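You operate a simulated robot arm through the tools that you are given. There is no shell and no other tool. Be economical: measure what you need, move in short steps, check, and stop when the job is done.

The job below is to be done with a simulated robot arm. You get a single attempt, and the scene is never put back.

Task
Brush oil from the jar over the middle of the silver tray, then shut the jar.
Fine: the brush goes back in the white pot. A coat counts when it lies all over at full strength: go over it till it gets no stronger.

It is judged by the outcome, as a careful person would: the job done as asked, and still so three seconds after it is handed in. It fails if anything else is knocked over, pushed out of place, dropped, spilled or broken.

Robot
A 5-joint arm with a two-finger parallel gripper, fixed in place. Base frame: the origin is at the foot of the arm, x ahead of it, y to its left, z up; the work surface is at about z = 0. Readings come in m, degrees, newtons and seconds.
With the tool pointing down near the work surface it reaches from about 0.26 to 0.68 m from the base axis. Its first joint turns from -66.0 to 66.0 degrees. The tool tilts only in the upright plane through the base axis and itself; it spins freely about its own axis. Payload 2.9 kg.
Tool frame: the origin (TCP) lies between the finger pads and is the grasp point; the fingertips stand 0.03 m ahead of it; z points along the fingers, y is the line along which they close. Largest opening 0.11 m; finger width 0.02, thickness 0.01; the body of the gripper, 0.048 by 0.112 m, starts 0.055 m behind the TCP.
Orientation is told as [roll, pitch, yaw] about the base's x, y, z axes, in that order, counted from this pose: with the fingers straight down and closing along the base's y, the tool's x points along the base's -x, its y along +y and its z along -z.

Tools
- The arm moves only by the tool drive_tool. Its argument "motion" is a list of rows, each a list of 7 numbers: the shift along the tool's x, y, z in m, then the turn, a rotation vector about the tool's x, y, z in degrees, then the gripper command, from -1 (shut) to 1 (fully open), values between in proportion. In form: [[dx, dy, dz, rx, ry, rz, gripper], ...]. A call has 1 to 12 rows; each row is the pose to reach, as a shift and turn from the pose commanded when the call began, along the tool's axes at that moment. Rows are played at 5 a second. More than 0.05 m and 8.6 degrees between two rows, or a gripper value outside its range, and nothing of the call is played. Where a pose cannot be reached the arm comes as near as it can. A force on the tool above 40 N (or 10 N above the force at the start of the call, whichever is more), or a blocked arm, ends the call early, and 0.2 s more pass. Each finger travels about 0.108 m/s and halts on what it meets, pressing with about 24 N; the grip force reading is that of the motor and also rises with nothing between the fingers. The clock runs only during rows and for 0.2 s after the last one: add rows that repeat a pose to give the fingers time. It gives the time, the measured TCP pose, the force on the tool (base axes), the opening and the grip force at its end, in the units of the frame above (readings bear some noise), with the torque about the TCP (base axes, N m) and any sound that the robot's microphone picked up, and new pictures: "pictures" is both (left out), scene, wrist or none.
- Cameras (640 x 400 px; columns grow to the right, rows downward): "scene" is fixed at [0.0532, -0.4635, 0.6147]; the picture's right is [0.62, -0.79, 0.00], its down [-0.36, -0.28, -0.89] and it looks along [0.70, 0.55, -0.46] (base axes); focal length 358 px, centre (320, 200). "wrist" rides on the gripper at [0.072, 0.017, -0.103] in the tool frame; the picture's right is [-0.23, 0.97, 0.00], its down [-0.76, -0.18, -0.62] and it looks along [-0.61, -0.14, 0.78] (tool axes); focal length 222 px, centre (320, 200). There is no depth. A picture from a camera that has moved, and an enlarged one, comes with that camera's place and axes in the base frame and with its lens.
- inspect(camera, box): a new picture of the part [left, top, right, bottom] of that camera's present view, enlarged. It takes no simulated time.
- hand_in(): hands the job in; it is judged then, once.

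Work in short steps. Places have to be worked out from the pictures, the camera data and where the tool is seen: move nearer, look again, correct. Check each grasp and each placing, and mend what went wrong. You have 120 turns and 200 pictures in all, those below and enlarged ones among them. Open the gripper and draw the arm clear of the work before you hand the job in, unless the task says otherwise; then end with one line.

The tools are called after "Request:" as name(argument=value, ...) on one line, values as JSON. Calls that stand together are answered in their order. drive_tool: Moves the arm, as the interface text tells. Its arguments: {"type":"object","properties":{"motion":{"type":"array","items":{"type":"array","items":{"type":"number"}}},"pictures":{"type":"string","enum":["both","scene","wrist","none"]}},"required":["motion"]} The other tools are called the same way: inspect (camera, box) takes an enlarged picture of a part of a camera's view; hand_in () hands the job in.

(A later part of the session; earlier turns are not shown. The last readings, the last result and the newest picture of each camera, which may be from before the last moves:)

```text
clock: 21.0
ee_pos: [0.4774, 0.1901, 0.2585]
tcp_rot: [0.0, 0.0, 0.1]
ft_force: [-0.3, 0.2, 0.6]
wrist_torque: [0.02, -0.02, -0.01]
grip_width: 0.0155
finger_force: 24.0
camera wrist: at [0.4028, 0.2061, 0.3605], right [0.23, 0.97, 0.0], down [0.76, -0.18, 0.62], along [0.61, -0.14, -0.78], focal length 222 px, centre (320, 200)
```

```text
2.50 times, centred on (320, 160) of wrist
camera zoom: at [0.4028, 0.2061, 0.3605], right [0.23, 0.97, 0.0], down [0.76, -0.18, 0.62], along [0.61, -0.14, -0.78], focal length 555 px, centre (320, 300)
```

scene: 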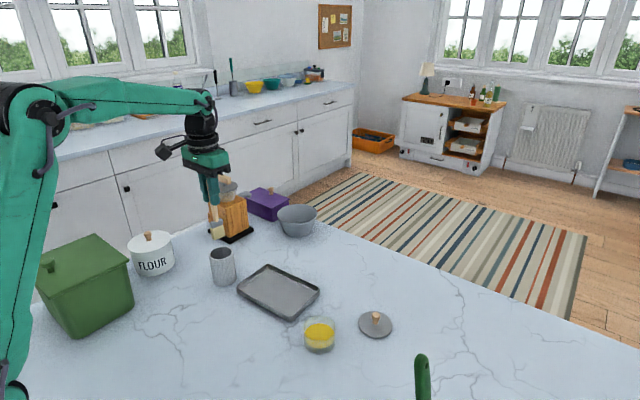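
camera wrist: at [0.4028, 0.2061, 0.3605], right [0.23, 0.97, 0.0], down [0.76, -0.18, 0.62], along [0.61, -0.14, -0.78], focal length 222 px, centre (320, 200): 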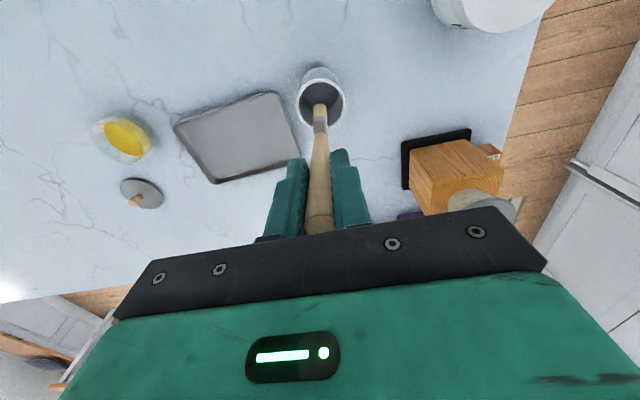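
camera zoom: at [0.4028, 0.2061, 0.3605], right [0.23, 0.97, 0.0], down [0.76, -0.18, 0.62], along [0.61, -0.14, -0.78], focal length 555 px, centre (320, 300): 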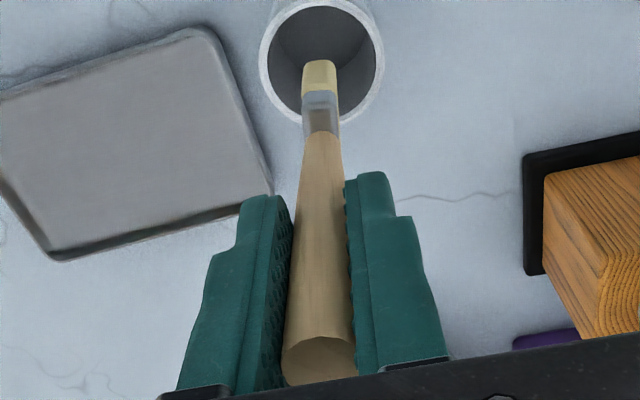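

Brush is out cleanly, pot in place; the bristle end is about 0.132 m below the TCP. I'll carry it above the jar (0.465,-0.129).

Request:
drive_tool(motion=[[0.001, -0.045, 0, 0, 0, 0, -1], [0.002, -0.09, 0, 0, 0, 0, -1], [0.003, -0.135, 0, 0, 0, 0, -1], [0.004, -0.18, 0, 0, 0, 0, -1], [0.005, -0.225, 0.0, 0, 0, 0, -1], [0.005, -0.27, 0.01, 0, 0, 0, -1], [0.005, -0.319, 0.02, 0, 0, 0, -1], [0.005, -0.319, 0.04, 0, 0, 0, -1], [0.005, -0.319, 0.04, 0, 0, 0, -1]])

Request:
inspect(camera="scene", box=[260, 220, 400, 370])

Request:
inspect(camera="wrist", box=[250, 60, 390, 240])

```text
clock: 23.0
ee_pos: [0.4724, -0.1296, 0.2165]
tcp_rot: [0.0, 0.0, 0.2]
ft_force: [0.1, 0.4, -0.4]
wrist_torque: [-0.01, -0.02, 0.01]
grip_width: 0.0155
finger_force: 23.8
camera wrist: at [0.3984, -0.1132, 0.3193], right [0.23, 0.97, 0.0], down [0.76, -0.18, 0.62], along [0.61, -0.14, -0.78], focal length 222 px, centre (320, 200)
```

scene: 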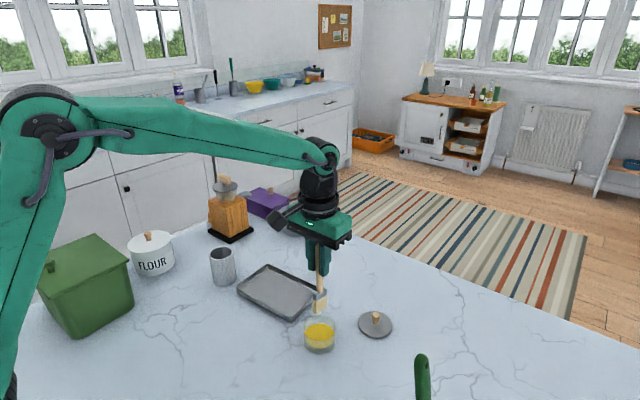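
wrist: 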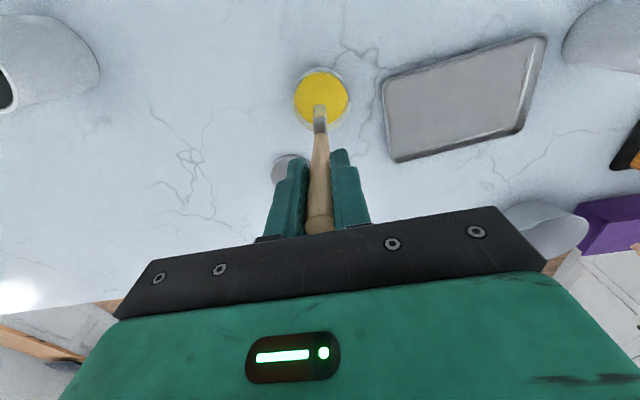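

```text
2.67 times, centred on (330, 295) of scene
camera zoom: at [0.0532, -0.4636, 0.6147], right [0.62, -0.79, 0.0], down [-0.36, -0.28, -0.89], along [0.7, 0.55, -0.46], focal length 956 px, centre (293, -53)
```

zoom: 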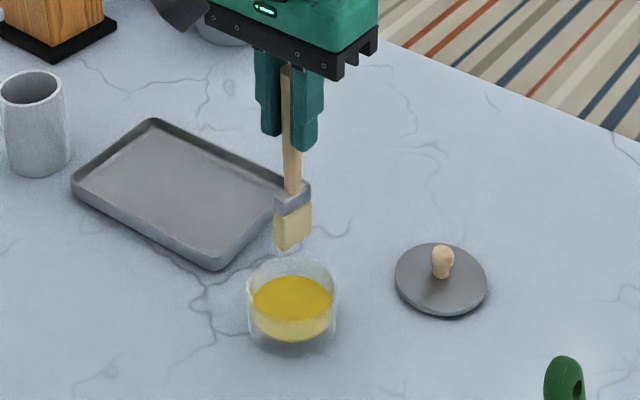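

```text
2.22 times, centred on (320, 150) of wrist
camera zoom: at [0.3984, -0.1132, 0.3193], right [0.23, 0.97, 0.0], down [0.76, -0.18, 0.62], along [0.61, -0.14, -0.78], focal length 494 px, centre (320, 311)
```

zoom: 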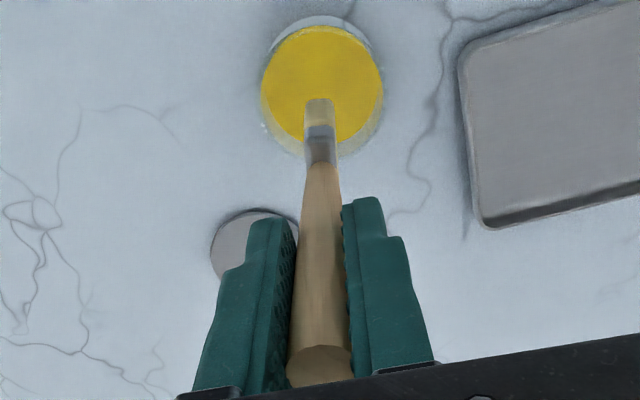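

Bristles are lined up over the jar (within a few mm). I'll shift 4 mm back and dip to about 8–10 mm below the oil surface.

Request:
drive_tool(motion=[[0.004, 0, 0.015, 0, 0, 0, -1], [0.004, 0, 0.035, 0, 0, 0, -1], [0.004, 0, 0.055, 0, 0, 0, -1], [0.004, 0, 0.066, 0, 0, 0, -1], [0.004, 0, 0.066, 0, 0, 0, -1]])

Request:
inspect(camera="scene", box=[260, 220, 400, 370])

Request:
inspect(camera="wrist", box=[250, 60, 390, 240])

```text
clock: 24.2
ee_pos: [0.4675, -0.1283, 0.1503]
tcp_rot: [0.0, -0.1, -0.1]
ft_force: [0.0, 1.0, -0.4]
wrist_torque: [0.0, 0.02, -0.02]
grip_width: 0.0153
finger_force: 23.8
camera wrist: at [0.394, -0.1127, 0.2527], right [0.23, 0.97, 0.0], down [0.76, -0.18, 0.62], along [0.61, -0.14, -0.78], focal length 222 px, centre (320, 200)
```

scene: 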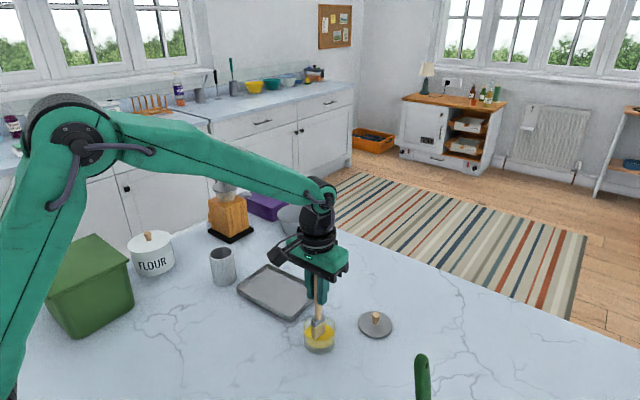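
wrist: 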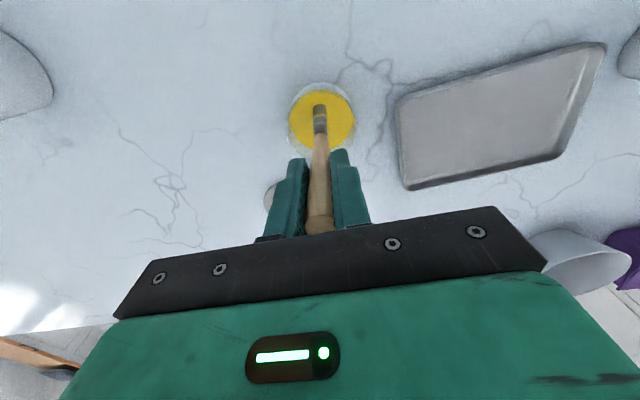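

```text
2.67 times, centred on (330, 295) of scene
camera zoom: at [0.0532, -0.4635, 0.6147], right [0.62, -0.79, 0.0], down [-0.36, -0.28, -0.89], along [0.7, 0.55, -0.46], focal length 956 px, centre (293, -53)
```

zoom: 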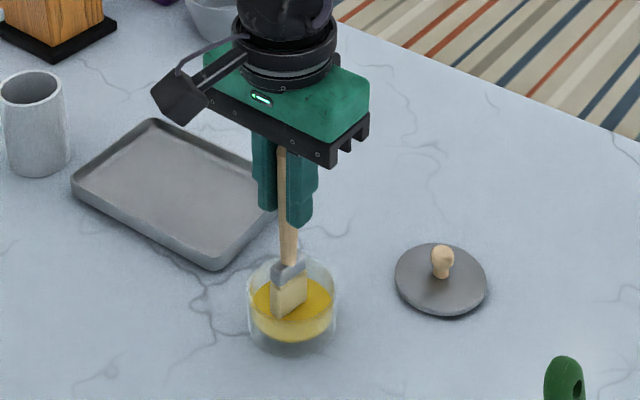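

```text
2.22 times, centred on (320, 150) of wrist
camera zoom: at [0.394, -0.1127, 0.2527], right [0.23, 0.97, 0.0], down [0.76, -0.18, 0.62], along [0.61, -0.14, -0.78], focal length 494 px, centre (320, 311)
```

zoom: 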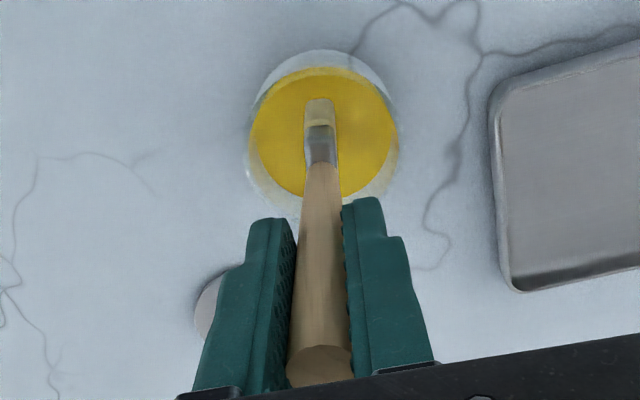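

The bristle tip seems only at the oil surface. Going deeper in small steps.

Request:
drive_tool(motion=[[0, 0, 0.004, 0, 0, 0, -1], [0, 0, 0.008, 0, 0, 0, -1], [0, 0, 0.01, 0, 0, 0, -1], [0, 0, 0.01, 0, 0, 0, -1]], pictures="none")

Request:
inspect(camera="scene", box=[280, 280, 360, 370])

Request:
inspect(camera="wrist", box=[250, 60, 390, 240])

```text
clock: 25.2
ee_pos: [0.4695, -0.1295, 0.1421]
tcp_rot: [0.0, -0.3, 0.1]
ft_force: [-1.7, 2.2, 24.0]
wrist_torque: [0.22, -0.09, 0.03]
grip_width: 0.0156
finger_force: 23.9
```

```text
4.44 times, centred on (320, 325) of scene
camera zoom: at [0.053, -0.4635, 0.6148], right [0.62, -0.79, 0.0], down [-0.36, -0.28, -0.89], along [0.7, 0.55, -0.46], focal length 1593 px, centre (320, -356)
```

zoom: 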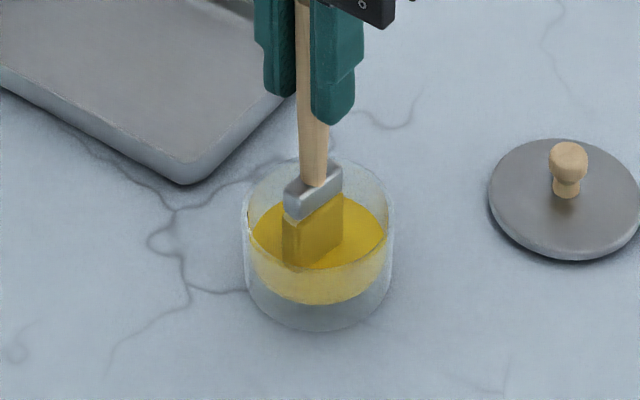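

```text
2.22 times, centred on (320, 150) of wrist
camera zoom: at [0.3946, -0.1129, 0.2455], right [0.23, 0.97, 0.0], down [0.76, -0.18, 0.63], along [0.61, -0.14, -0.78], focal length 494 px, centre (320, 311)
```

zoom: 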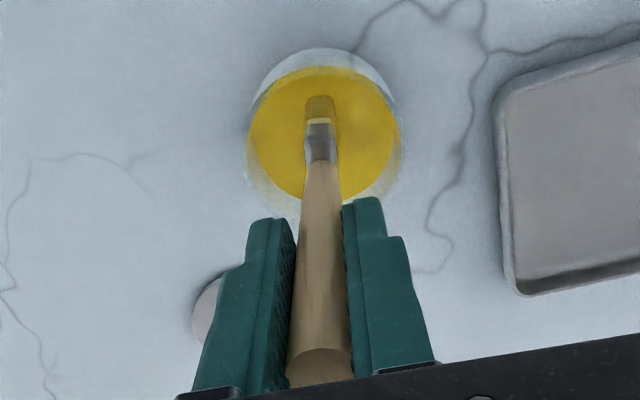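

The brush touched the jar floor lightly (24 N) and the bristles have turned yellow: loaded. I'll lift slowly and let it drain a moment above the jar.

Request:
drive_tool(motion=[[0, 0, -0.01, 0, 0, 0, -1], [0, 0, -0.03, 0, 0, 0, -1], [0, 0, -0.05, 0, 0, 0, -1], [0, 0, -0.05, 0, 0, 0, -1], [0, 0, -0.05, 0, 0, 0, -1], [0, 0, -0.05, 0, 0, 0, -1], [0, 0, -0.05, 0, 0, 0, -1], [0, 0, -0.07, 0, 0, 0, -1]])

Request:
inspect(camera="scene", box=[270, 220, 370, 360])

Request:
inspect(camera="wrist", box=[250, 60, 390, 240])

```text
clock: 27.0
ee_pos: [0.4694, -0.1276, 0.2102]
tcp_rot: [0.0, 0.1, 0.1]
ft_force: [0.1, 1.3, 0.1]
wrist_torque: [-0.03, -0.02, 0.0]
grip_width: 0.0154
finger_force: 23.8
camera wrist: at [0.3946, -0.1126, 0.3141], right [0.23, 0.97, 0.0], down [0.76, -0.18, 0.62], along [0.61, -0.14, -0.78], focal length 222 px, centre (320, 200)
```

scene: 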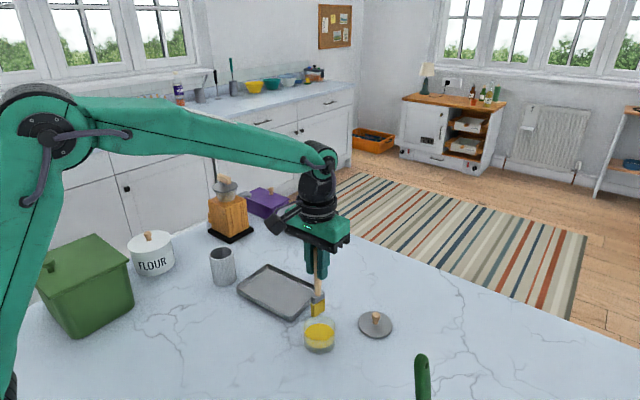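
wrist: 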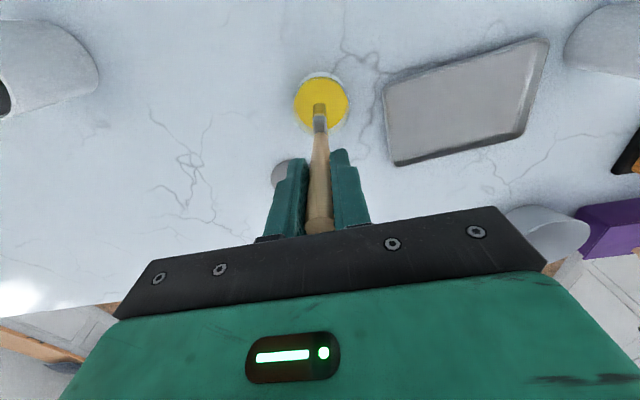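

```text
2.86 times, centred on (320, 290) of scene
camera zoom: at [0.0532, -0.4636, 0.6147], right [0.62, -0.79, 0.0], down [-0.36, -0.28, -0.89], along [0.7, 0.55, -0.46], focal length 1024 px, centre (320, -57)
```

zoom: 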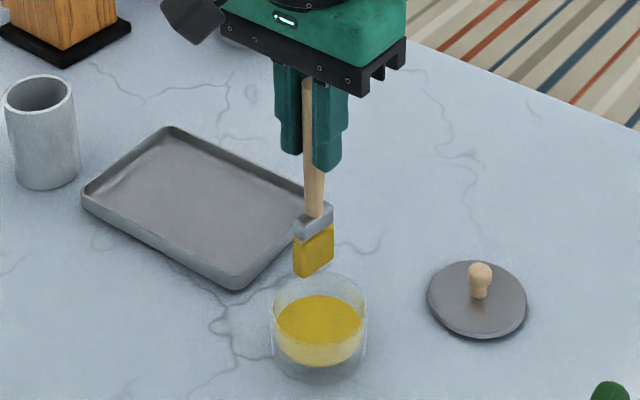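

```text
2.22 times, centred on (320, 150) of wrist
camera zoom: at [0.3946, -0.1126, 0.3141], right [0.23, 0.97, 0.0], down [0.76, -0.18, 0.62], along [0.61, -0.14, -0.78], focal length 494 px, centre (320, 311)
```

zoom: 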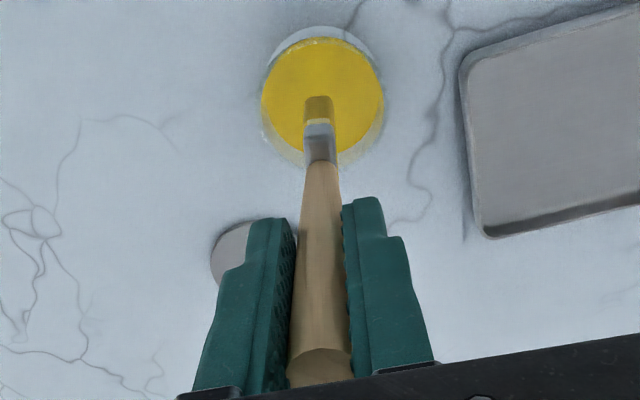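

Brush is evenly loaded with no drip. The tray spans about x 0.47–0.585, y -0.04–0.135; I'll go over its centre (0.527,0.047) and lower close.

Request:
drive_tool(motion=[[-0.012, 0.04, 0, 0, 0, 0, -1], [-0.026, 0.085, 0, 0, 0, 0, -1], [-0.042, 0.13, 0, 0, 0, 0, -1], [-0.058, 0.175, 0, 0, 0, 0, -1], [-0.058, 0.175, 0.03, 0, 0, 0, -1], [-0.058, 0.175, 0.055, 0, 0, 0, -1], [-0.058, 0.175, 0.055, 0, 0, 0, -1]])

Request:
inspect(camera="scene", box=[220, 200, 350, 330])

```text
clock: 28.6
ee_pos: [0.5265, 0.0469, 0.1558]
tcp_rot: [0.0, 0.0, 0.0]
ft_force: [-0.8, -0.7, 0.9]
wrist_torque: [-0.02, 0.0, -0.02]
grip_width: 0.0156
finger_force: 23.9
camera wrist: at [0.4532, 0.0622, 0.2587], right [0.23, 0.97, 0.0], down [0.76, -0.18, 0.62], along [0.61, -0.14, -0.78], focal length 222 px, centre (320, 200)
```

scene: 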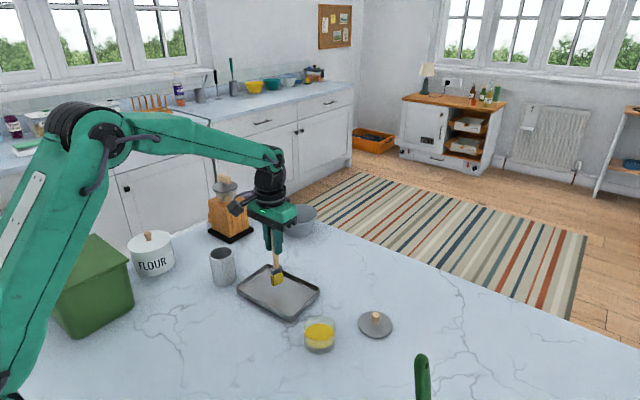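
wrist: 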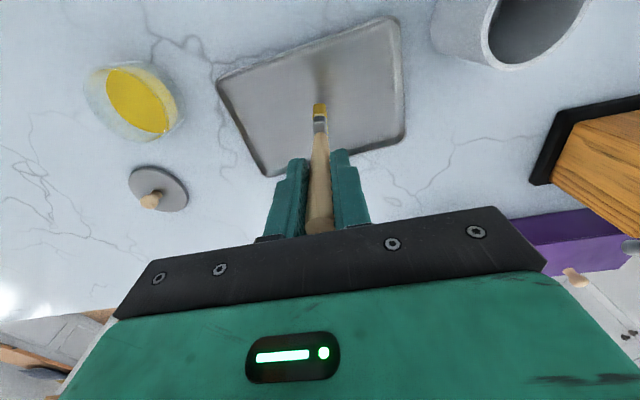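

```text
3.08 times, centred on (285, 265) of scene
camera zoom: at [0.0532, -0.4635, 0.6147], right [0.62, -0.79, 0.0], down [-0.36, -0.28, -0.89], along [0.7, 0.55, -0.46], focal length 1103 px, centre (428, 0)
```

zoom: 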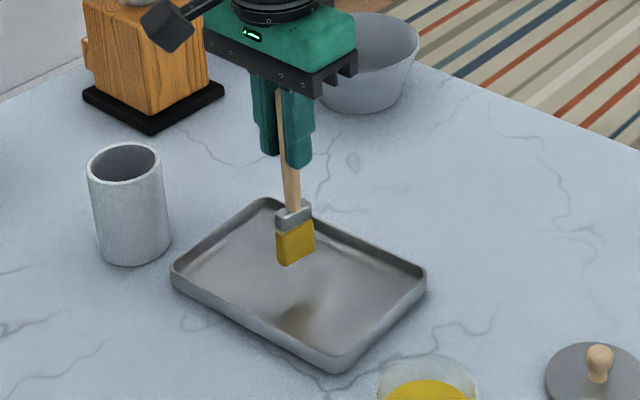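

The brush hangs over the tray's centre. I'll lower gently to contact.

Request:
drive_tool(motion=[[0, 0, 0.006, 0, 0, 0, -1], [0, 0, 0.011, 0, 0, 0, -1], [0, 0, 0.015, 0, 0, 0, -1], [0, 0, 0.015, 0, 0, 0, -1]], pictures="none")

Request:
inspect(camera="scene", box=[220, 220, 340, 330])

```text
clock: 29.6
ee_pos: [0.5263, 0.046, 0.1413]
tcp_rot: [0.0, -0.1, 0.0]
ft_force: [-0.3, 0.0, -0.3]
wrist_torque: [-0.01, 0.02, -0.01]
grip_width: 0.0154
finger_force: 24.2
```

```text
3.64 times, centred on (280, 275) of scene
camera zoom: at [0.0532, -0.4635, 0.6147], right [0.62, -0.79, 0.0], down [-0.36, -0.28, -0.89], along [0.7, 0.55, -0.46], focal length 1303 px, centre (466, -73)
```

zoom: 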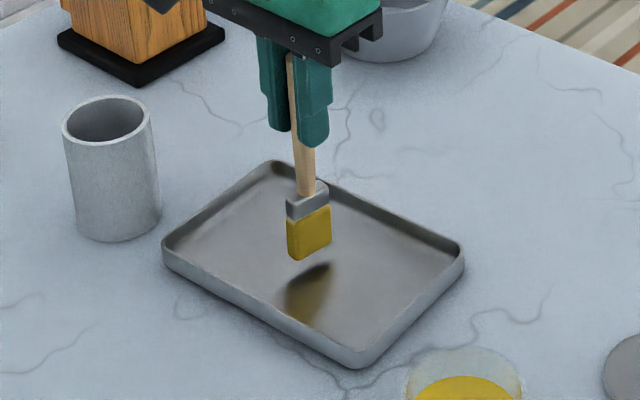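

Not touching yet. Lowering a few more millimetres.

Request:
drive_tool(motion=[[0, 0, 0.002, 0, 0, 0, -1], [0, 0, 0.004, 0, 0, 0, -1], [0, 0, 0.006, 0, 0, 0, -1]], pictures="none")

Request:
inspect(camera="scene", box=[220, 220, 340, 330])

```text
clock: 30.4
ee_pos: [0.5251, 0.0466, 0.1343]
tcp_rot: [-0.1, -0.1, 0.0]
ft_force: [-0.2, 0.4, 0.6]
wrist_torque: [-0.02, 0.03, -0.05]
grip_width: 0.0156
finger_force: 24.3
```

```text
3.64 times, centred on (280, 275) of scene
camera zoom: at [0.0532, -0.4635, 0.6147], right [0.62, -0.79, 0.0], down [-0.36, -0.28, -0.89], along [0.7, 0.55, -0.46], focal length 1303 px, centre (466, -73)
```

zoom: 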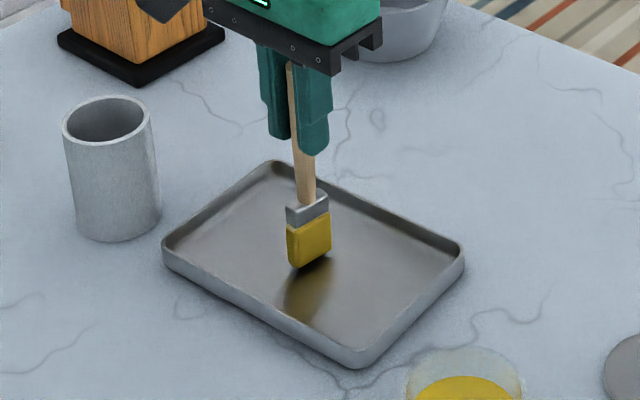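

Nearly touching. Another 3 mm.

Request:
drive_tool(motion=[[0, 0, 0.0015, 0, 0, 0, -1], [0, 0, 0.003, 0, 0, 0, -1]], pictures="none")

Request:
inspect(camera="scene", box=[220, 220, 340, 330])

```text
clock: 31.0
ee_pos: [0.5261, 0.0456, 0.13]
tcp_rot: [0.0, 0.0, 0.1]
ft_force: [-0.4, 0.2, 0.1]
wrist_torque: [0.0, 0.01, 0.0]
grip_width: 0.0156
finger_force: 24.4
```

```text
3.64 times, centred on (280, 275) of scene
camera zoom: at [0.0532, -0.4635, 0.6147], right [0.62, -0.79, 0.0], down [-0.36, -0.28, -0.89], along [0.7, 0.55, -0.46], focal length 1303 px, centre (466, -73)
```

zoom: 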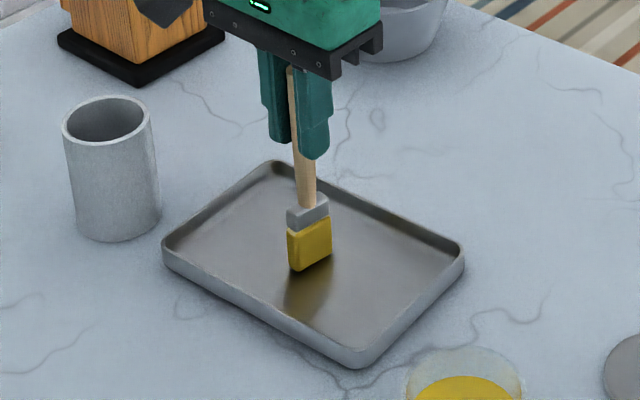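

Request:
drive_tool(motion=[[0, 0, 0.001, 0, 0, 0, -1], [0, 0, 0.002, 0, 0, 0, -1], [0, 0, 0.003, 0, 0, 0, -1]], pictures="none")

Request:
inspect(camera="scene", box=[240, 240, 320, 310])

```text
clock: 31.8
ee_pos: [0.5257, 0.0457, 0.1296]
tcp_rot: [0.0, -0.1, 0.1]
ft_force: [-5.4, -0.6, 19.2]
wrist_torque: [-0.11, 0.34, 0.0]
grip_width: 0.0154
finger_force: 24.2
```

```text
5.71 times, centred on (280, 275) of scene
camera zoom: at [0.053, -0.4636, 0.6147], right [0.62, -0.79, 0.0], down [-0.36, -0.28, -0.89], along [0.7, 0.55, -0.46], focal length 2048 px, centre (549, -229)
```

zoom: 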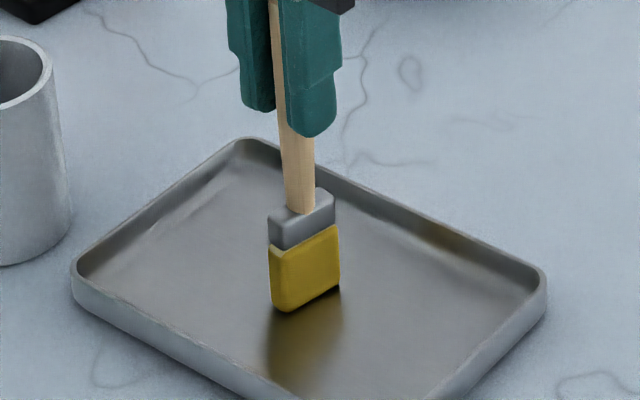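

Contact (19 N) at TCP z≈0.130. I'll ease 1 mm and make a first stroke along y, then look.

Request:
drive_tool(motion=[[0, 0, -0.001, 0, 0, 0, -1], [0, 0.012, -0.001, 0, 0, 0, -1], [0, 0.024, -0.001, 0, 0, 0, -1], [0, 0.036, -0.001, 0, 0, 0, -1], [0, 0.024, -0.001, 0, 0, 0, -1], [0, 0.012, -0.001, 0, 0, 0, -1], [0, 0, -0.001, 0, 0, 0, -1], [0, -0.012, -0.001, 0, 0, 0, -1], [0, -0.024, -0.001, 0, 0, 0, -1], [0, -0.036, -0.001, 0, 0, 0, -1]])

Request:
inspect(camera="scene", box=[220, 230, 340, 330])

Request:
inspect(camera="wrist", box=[220, 0, 460, 180])

```text
clock: 34.0
ee_pos: [0.5256, 0.0113, 0.1297]
tcp_rot: [0.0, -0.2, 0.1]
ft_force: [1.1, 6.5, 17.4]
wrist_torque: [0.74, -0.31, 0.09]
grip_width: 0.0157
finger_force: 24.2
camera wrist: at [0.4521, 0.0264, 0.2331], right [0.23, 0.97, 0.0], down [0.76, -0.18, 0.62], along [0.61, -0.14, -0.78], focal length 222 px, centre (320, 200)
```

scene: 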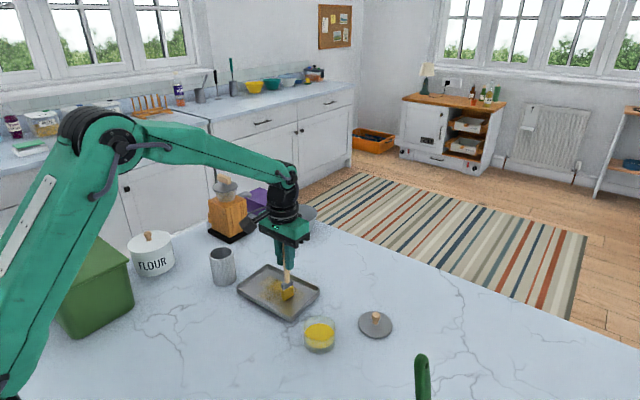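
wrist: 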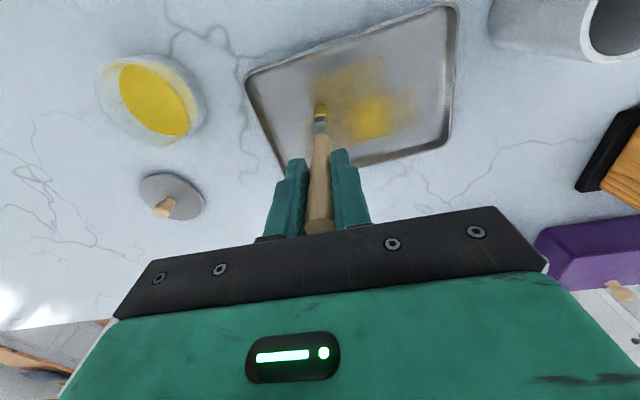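

```text
4.00 times, centred on (280, 280) of scene
camera zoom: at [0.0531, -0.4635, 0.6147], right [0.62, -0.79, 0.0], down [-0.36, -0.28, -0.89], along [0.7, 0.55, -0.46], focal length 1434 px, centre (480, -120)
```

zoom: 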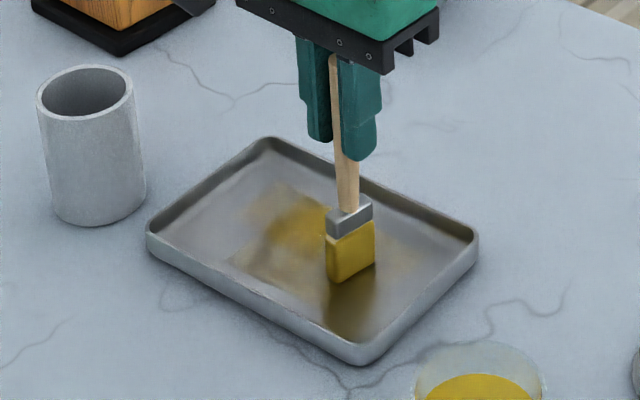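

```text
2.22 times, centred on (340, 90) of wrist
camera zoom: at [0.4521, 0.0264, 0.2331], right [0.23, 0.97, 0.0], down [0.76, -0.18, 0.62], along [0.61, -0.14, -0.78], focal length 494 px, centre (276, 444)
```

zoom: 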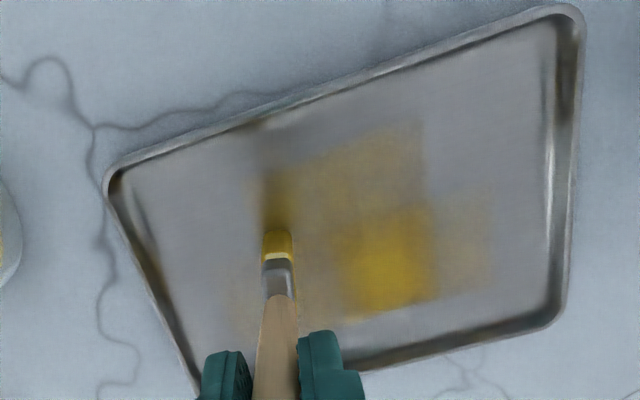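

Oil is going on in patches, strongest where I dwelt. I'll raster: back along y, shift +x, and return, keeping the light pressure.

Request:
drive_tool(motion=[[0, 0.018, 0, 0, 0, 0, -1], [0, 0.036, 0, 0, 0, 0, -1], [0, 0.054, 0, 0, 0, 0, -1], [0, 0.074, 0, 0, 0, 0, -1], [-0.018, 0.074, 0, 0, 0, 0, -1], [-0.018, 0.054, 0, 0, 0, 0, -1], [-0.018, 0.036, 0, 0, 0, 0, -1], [-0.018, 0.018, 0, 0, 0, 0, -1], [-0.018, 0.0, 0, 0, 0, 0, -1], [0, 0, 0, 0, 0, 0, -1], [0.018, 0.0, 0, 0, 0, 0, -1], [0.018, 0.018, 0, 0, 0, 0, -1]], pictures="none")

Request:
drive_tool(motion=[[0, 0.018, 0, 0, 0, 0, -1], [0, 0.036, 0, 0, 0, 0, -1], [0, 0.056, 0, 0, 0, 0, -1], [-0.018, 0.056, 0, 0, 0, 0, -1], [-0.018, 0.036, 0, 0, 0, 0, -1], [-0.018, 0.018, 0, 0, 0, 0, -1], [-0.018, 0.0, 0, 0, 0, 0, -1], [-0.018, -0.018, 0, 0, 0, 0, -1]])

Request:
inspect(camera="scene", box=[220, 230, 340, 330])

Request:
inspect(camera="wrist", box=[220, 0, 460, 180])

```text
clock: 36.6
ee_pos: [0.5067, 0.028, 0.1297]
tcp_rot: [0.0, 0.1, 0.1]
ft_force: [-1.2, -3.6, 8.3]
wrist_torque: [-0.49, -0.1, -0.09]
grip_width: 0.0156
finger_force: 23.6
```

```text
clock: 38.4
ee_pos: [0.526, 0.0107, 0.129]
tcp_rot: [0.0, -0.1, 0.2]
ft_force: [0.0, 2.5, 3.9]
wrist_torque: [0.18, -0.08, 0.02]
grip_width: 0.0156
finger_force: 23.7
camera wrist: at [0.4517, 0.0262, 0.2327], right [0.23, 0.97, 0.0], down [0.76, -0.18, 0.62], along [0.61, -0.14, -0.78], focal length 222 px, centre (320, 200)
```

scene: 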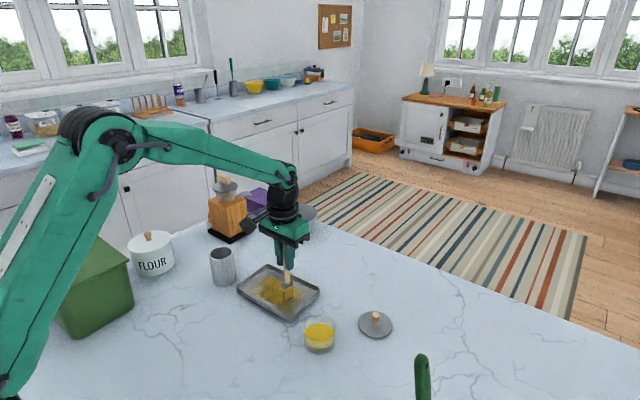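
wrist: 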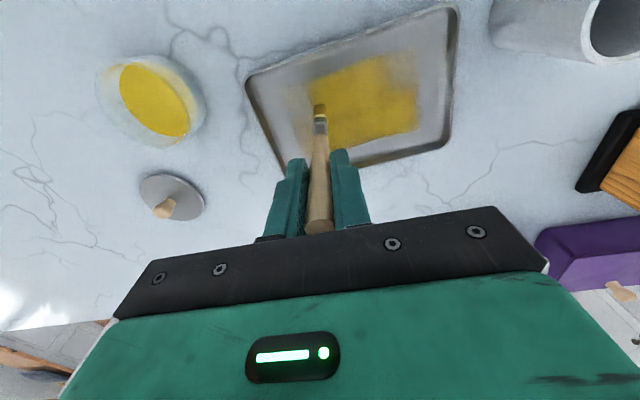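

```text
4.00 times, centred on (280, 280) of scene
camera zoom: at [0.0532, -0.4635, 0.6147], right [0.62, -0.79, 0.0], down [-0.36, -0.28, -0.89], along [0.7, 0.55, -0.46], focal length 1434 px, centre (480, -120)
```

zoom: 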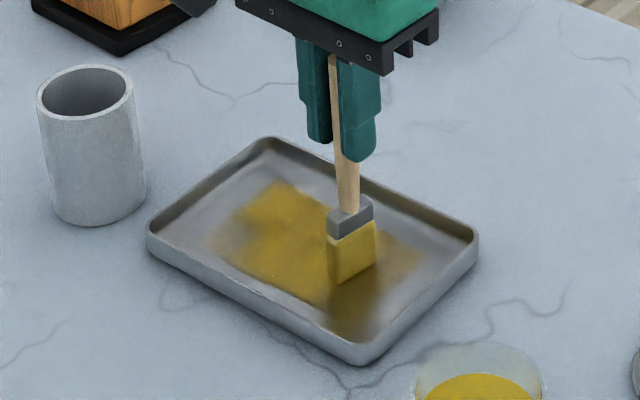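

```text
2.22 times, centred on (340, 90) of wrist
camera zoom: at [0.4517, 0.0262, 0.2327], right [0.23, 0.97, 0.0], down [0.76, -0.18, 0.62], along [0.61, -0.14, -0.78], focal length 494 px, centre (276, 444)
```

zoom: 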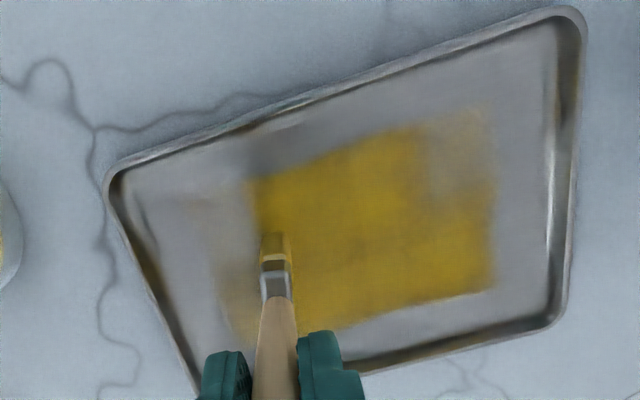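

Good coverage, but the bristles are paler; I'll reload in the jar, then go over everything again.

Request:
drive_tool(motion=[[0, 0, -0.03, 0, 0, 0, -1], [0, 0, -0.06, 0, 0, 0, -1], [0, 0, -0.085, 0, 0, 0, -1], [0.014, -0.035, -0.085, 0, 0, 0, -1], [0.028, -0.07, -0.085, 0, 0, 0, -1], [0.043, -0.105, -0.085, 0, 0, 0, -1], [0.057, -0.139, -0.085, 0, 0, 0, -1], [0.057, -0.139, -0.085, 0, 0, 0, -1]])

Request:
inspect(camera="scene", box=[220, 230, 360, 360])

Request:
inspect(camera="wrist", box=[250, 20, 570, 220])

```text
clock: 40.2
ee_pos: [0.4689, -0.1289, 0.2152]
tcp_rot: [0.0, -0.1, 0.1]
ft_force: [0.3, 0.4, 0.1]
wrist_torque: [0.02, 0.02, -0.01]
grip_width: 0.0154
finger_force: 23.5
camera wrist: at [0.3951, -0.1135, 0.3183], right [0.23, 0.97, 0.0], down [0.76, -0.18, 0.62], along [0.61, -0.14, -0.78], focal length 222 px, centre (320, 200)
```

scene: 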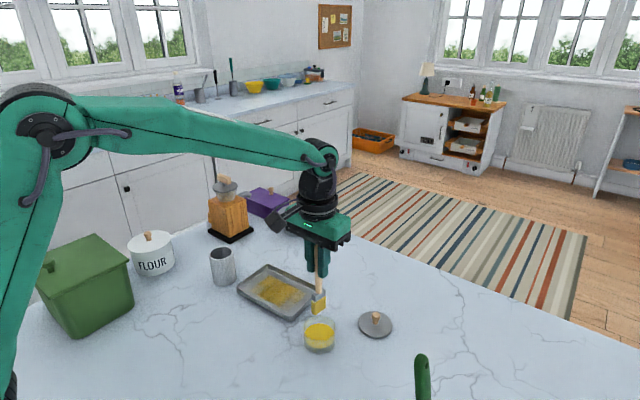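
wrist: 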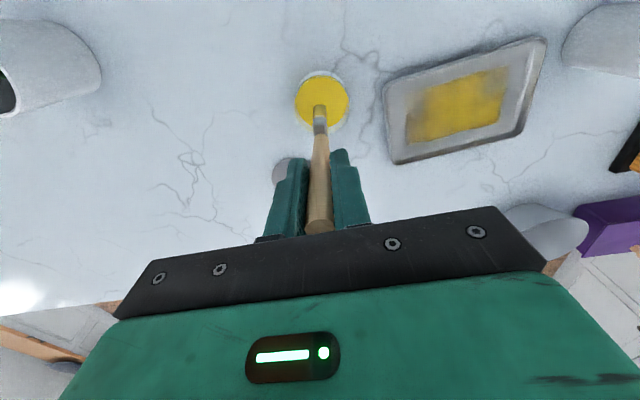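

```text
3.08 times, centred on (290, 295) of scene
camera zoom: at [0.0531, -0.4636, 0.6147], right [0.62, -0.79, 0.0], down [-0.36, -0.28, -0.89], along [0.7, 0.55, -0.46], focal length 1103 px, centre (412, -92)
```

zoom: 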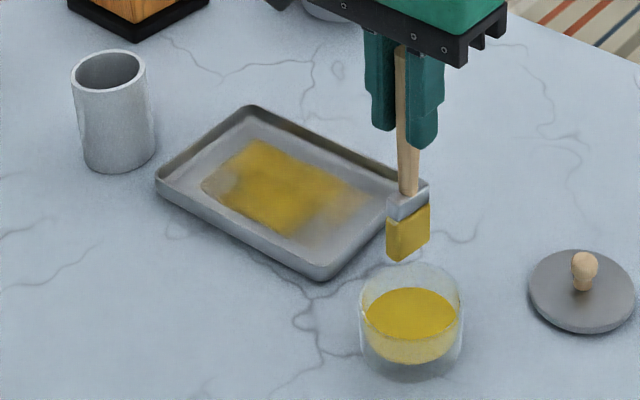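

```text
2.00 times, centred on (410, 120) of wrist
camera zoom: at [0.3951, -0.1135, 0.3183], right [0.23, 0.97, 0.0], down [0.76, -0.18, 0.62], along [0.61, -0.14, -0.78], focal length 444 px, centre (140, 360)
```

zoom: 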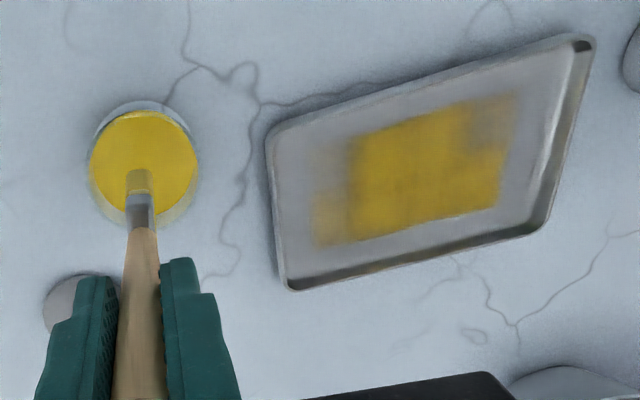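

The coat has clear straight edges: a patch about x 0.489–0.562, y -0.02–0.106, still weak at the left end and near-right corner. Dipping again.

Request:
drive_tool(motion=[[0, 0, 0.03, 0, 0, 0, -1], [0, 0, 0.055, 0, 0, 0, -1], [0, 0, 0.069, 0, 0, 0, -1], [0, 0, 0.069, 0, 0, 0, -1], [0, 0, 0.069, 0, 0, 0, -1], [0, 0, 0.04, 0, 0, 0, -1], [0, 0, 0.02, 0, 0, 0, -1], [0, 0, 0.02, 0, 0, 0, -1], [0, 0, 0.02, 0, 0, 0, -1], [0, 0, 0.02, 0, 0, 0, -1], [0, 0, 0.0, 0, 0, 0, -1]], pictures="none")

Request:
inspect(camera="scene", box=[220, 230, 360, 360])

```text
clock: 42.6
ee_pos: [0.4682, -0.1301, 0.2142]
tcp_rot: [0.0, 0.0, 0.0]
ft_force: [-0.2, 0.1, -0.4]
wrist_torque: [0.0, 0.02, -0.03]
grip_width: 0.0154
finger_force: 23.4
```

```text
3.08 times, centred on (290, 295) of scene
camera zoom: at [0.0532, -0.4636, 0.6147], right [0.62, -0.79, 0.0], down [-0.36, -0.28, -0.89], along [0.7, 0.55, -0.46], focal length 1103 px, centre (412, -92)
```

zoom: 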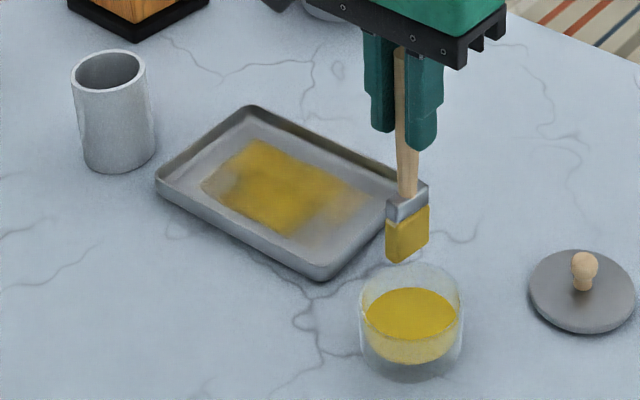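

Loaded. Now to the weak left end of the patch, lowering at (0.512,-0.010).

Request:
drive_tool(motion=[[-0.012, 0.035, 0, 0, 0, 0, -1], [-0.026, 0.075, 0, 0, 0, 0, -1], [-0.043, 0.119, 0, 0, 0, 0, -1], [-0.043, 0.119, 0.04, 0, 0, 0, -1], [-0.043, 0.119, 0.075, 0, 0, 0, -1], [-0.043, 0.119, 0.085, 0, 0, 0, -1], [-0.06, 0.117, 0.085, 0, 0, 0, -1], [-0.077, 0.117, 0.085, 0, 0, 0, -1], [-0.06, 0.119, 0.085, 0, 0, 0, -1], [-0.043, 0.123, 0.085, 0, 0, 0, -1]])

Request:
inspect(camera="wrist", box=[240, 0, 500, 180])

```text
clock: 44.8
ee_pos: [0.5119, -0.0052, 0.1284]
tcp_rot: [0.0, 0.1, 0.1]
ft_force: [-0.8, -1.0, 0.2]
wrist_torque: [-0.01, -0.02, 0.0]
grip_width: 0.0155
finger_force: 24.0
camera wrist: at [0.4381, 0.0101, 0.2332], right [0.23, 0.97, 0.0], down [0.76, -0.18, 0.62], along [0.61, -0.14, -0.78], focal length 222 px, centre (320, 200)
```

scene: 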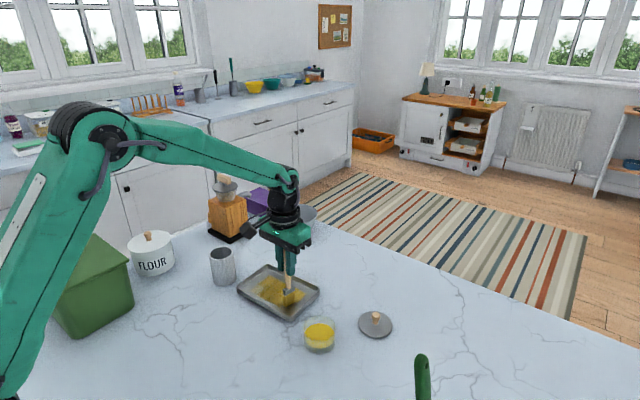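
wrist: 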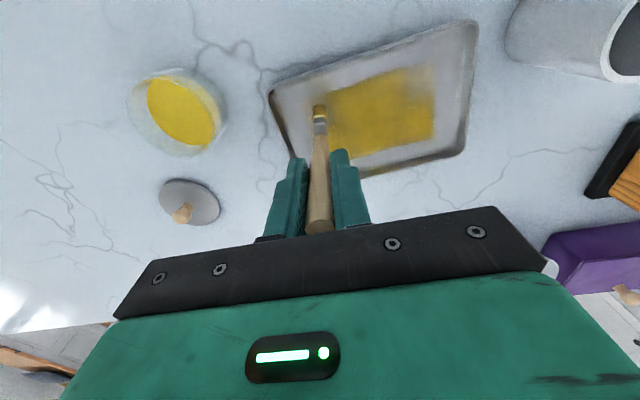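

```text
2.22 times, centred on (370, 90) of wrist
camera zoom: at [0.4381, 0.0101, 0.2332], right [0.23, 0.97, 0.0], down [0.76, -0.18, 0.62], along [0.61, -0.14, -0.78], focal length 494 px, centre (209, 444)
```

zoom: 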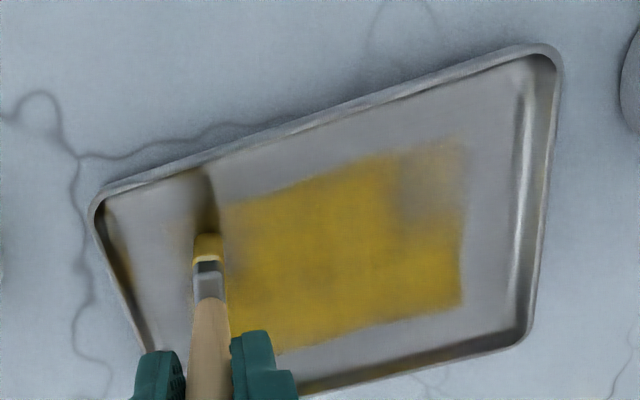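

No contact force now; the brush sits a bit higher. I'll press 2 mm lower while working the left end.

Request:
drive_tool(motion=[[0, -0.003, 0.002, 0, 0, 0, -1], [-0.012, -0.004, 0.002, 0, 0, 0, -1], [-0.024, -0.003, 0.002, 0, 0, 0, -1], [-0.036, -0.002, 0.002, 0, 0, 0, -1], [-0.024, -0.001, 0.002, 0, 0, 0, -1], [-0.012, 0.0, 0.002, 0, 0, 0, -1], [0.0, 0, 0.002, 0, 0, 0, -1]], pictures="none")

Request:
inspect(camera="wrist", box=[240, 0, 500, 180])

Request:
inspect(camera="scene", box=[220, 230, 340, 330])

```text
clock: 46.4
ee_pos: [0.5122, -0.0061, 0.128]
tcp_rot: [0.0, -0.2, 0.1]
ft_force: [5.1, 0.4, 12.9]
wrist_torque: [0.04, -0.76, 0.01]
grip_width: 0.0154
finger_force: 24.2
```

```text
2.22 times, centred on (370, 90) of wrist
camera zoom: at [0.4386, 0.0101, 0.2314], right [0.23, 0.97, 0.0], down [0.76, -0.18, 0.63], along [0.61, -0.14, -0.78], focal length 494 px, centre (209, 444)
```

zoom: 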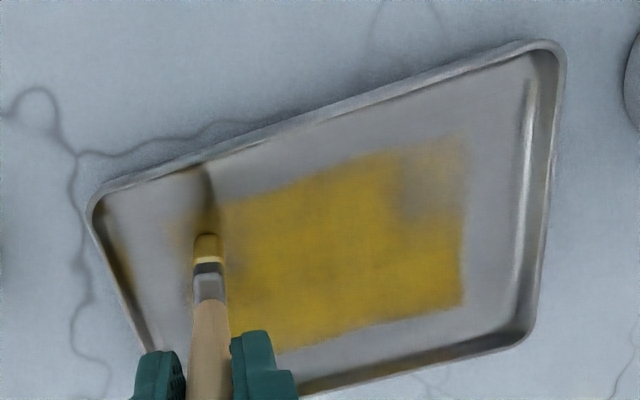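

```text
4.00 times, centred on (280, 280) of scene
camera zoom: at [0.0531, -0.4635, 0.6147], right [0.62, -0.79, 0.0], down [-0.36, -0.28, -0.89], along [0.7, 0.55, -0.46], focal length 1434 px, centre (480, -120)
```

zoom: 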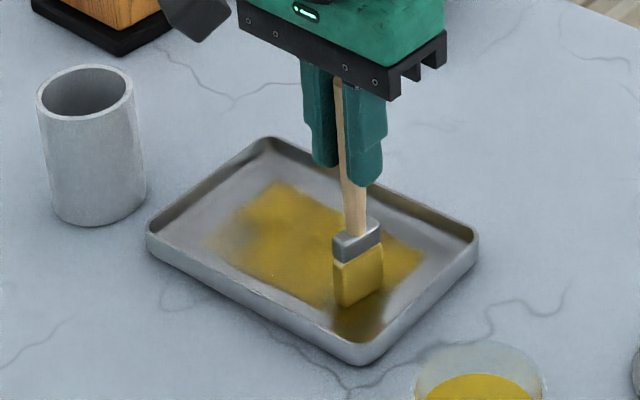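

Good contact now. Full raster: forward along the near strip, back along the middle, then the far strip.

Request:
drive_tool(motion=[[0.007, 0.0, 0.002, 0, 0, 0, -1], [0.007, 0.02, 0.002, 0, 0, 0, -1], [0.007, 0.04, 0.002, 0, 0, 0, -1], [0.007, 0.06, 0.002, 0, 0, 0, -1], [0.007, 0.08, 0.002, 0, 0, 0, -1], [0.007, 0.1, 0.002, 0, 0, 0, -1], [-0.007, 0.1, 0.002, 0, 0, 0, -1], [0.007, 0.1, 0.002, 0, 0, 0, -1], [0.007, 0.084, 0.002, 0, 0, 0, -1], [0.007, 0.1, 0.002, 0, 0, 0, -1], [-0.006, 0.084, 0.002, 0, 0, 0, -1], [-0.014, 0.1, 0.002, 0, 0, 0, -1]], pictures="none")

Request:
inspect(camera="wrist", box=[140, 0, 400, 180])

Request:
inspect(camera="scene", box=[220, 230, 340, 330])

```text
clock: 49.0
ee_pos: [0.5258, 0.0952, 0.1245]
tcp_rot: [0.0, 0.0, 0.0]
ft_force: [-0.5, -1.7, 4.8]
wrist_torque: [-0.24, -0.03, -0.03]
grip_width: 0.0153
finger_force: 23.9
```

```text
2.22 times, centred on (270, 90) of wrist
camera zoom: at [0.4518, 0.1102, 0.2283], right [0.23, 0.97, 0.0], down [0.76, -0.18, 0.62], along [0.61, -0.14, -0.78], focal length 494 px, centre (431, 444)
```

zoom: 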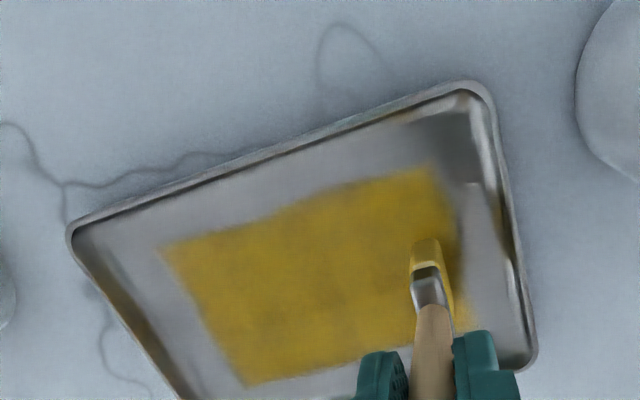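

```text
4.00 times, centred on (280, 280) of scene
camera zoom: at [0.0531, -0.4636, 0.6147], right [0.62, -0.79, 0.0], down [-0.36, -0.28, -0.89], along [0.7, 0.55, -0.46], focal length 1434 px, centre (480, -120)
```

zoom: 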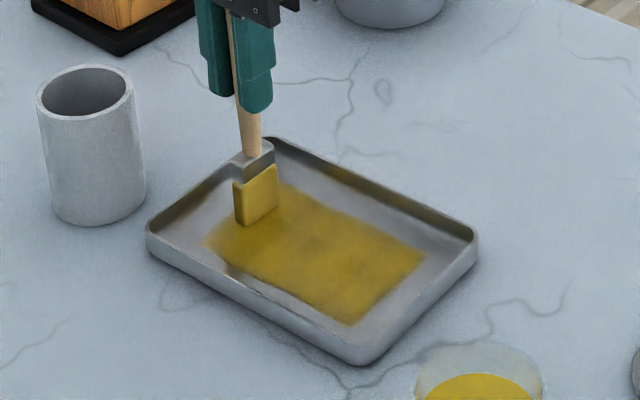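

The patch is now coated nearly evenly with crisp edges. I'll go back along the middle strip and return along the far strip for strength.

Request:
drive_tool(motion=[[0, -0.02, 0, 0, 0, 0, -1], [0, -0.04, 0, 0, 0, 0, -1], [0, -0.06, 0, 0, 0, 0, -1], [0, -0.08, 0, 0, 0, 0, -1], [0, -0.1, 0, 0, 0, 0, -1], [-0.022, -0.1, 0, 0, 0, 0, -1], [-0.022, -0.08, 0, 0, 0, 0, -1], [-0.022, -0.06, 0, 0, 0, 0, -1], [-0.022, -0.04, 0, 0, 0, 0, -1], [-0.022, -0.02, 0, 0, 0, 0, -1], [-0.022, 0.0, 0, 0, 0, 0, -1]], pictures="none")

Request:
inspect(camera="wrist", box=[140, 0, 400, 180])

Request:
inspect(camera="scene", box=[220, 200, 340, 330])

```text
clock: 51.4
ee_pos: [0.5475, 0.0925, 0.1261]
tcp_rot: [0.1, 0.1, 0.0]
ft_force: [-0.4, 0.2, -0.4]
wrist_torque: [-0.03, 0.0, -0.03]
grip_width: 0.0153
finger_force: 23.7
```

```text
2.22 times, centred on (270, 90) of wrist
camera zoom: at [0.474, 0.1099, 0.2286], right [0.23, 0.97, 0.0], down [0.76, -0.18, 0.62], along [0.61, -0.14, -0.78], focal length 494 px, centre (431, 444)
```

zoom: 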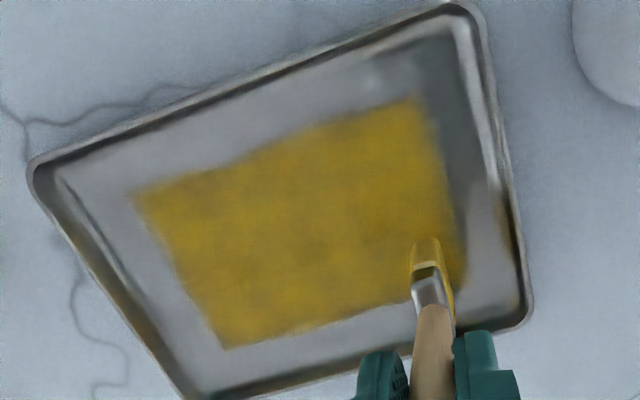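

```text
3.08 times, centred on (280, 265) of scene
camera zoom: at [0.0532, -0.4636, 0.6147], right [0.62, -0.79, 0.0], down [-0.36, -0.28, -0.89], along [0.7, 0.55, -0.46], focal length 1103 px, centre (443, 0)
```

zoom: 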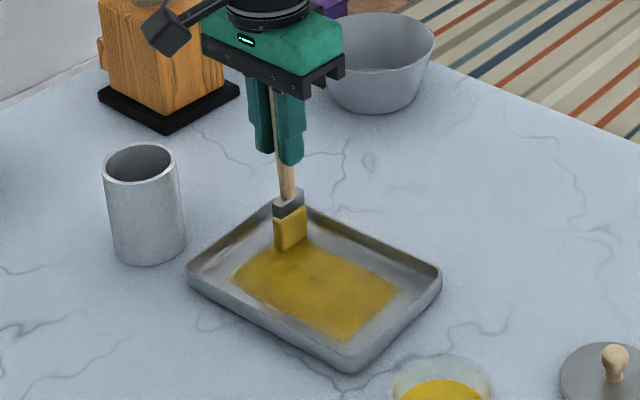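

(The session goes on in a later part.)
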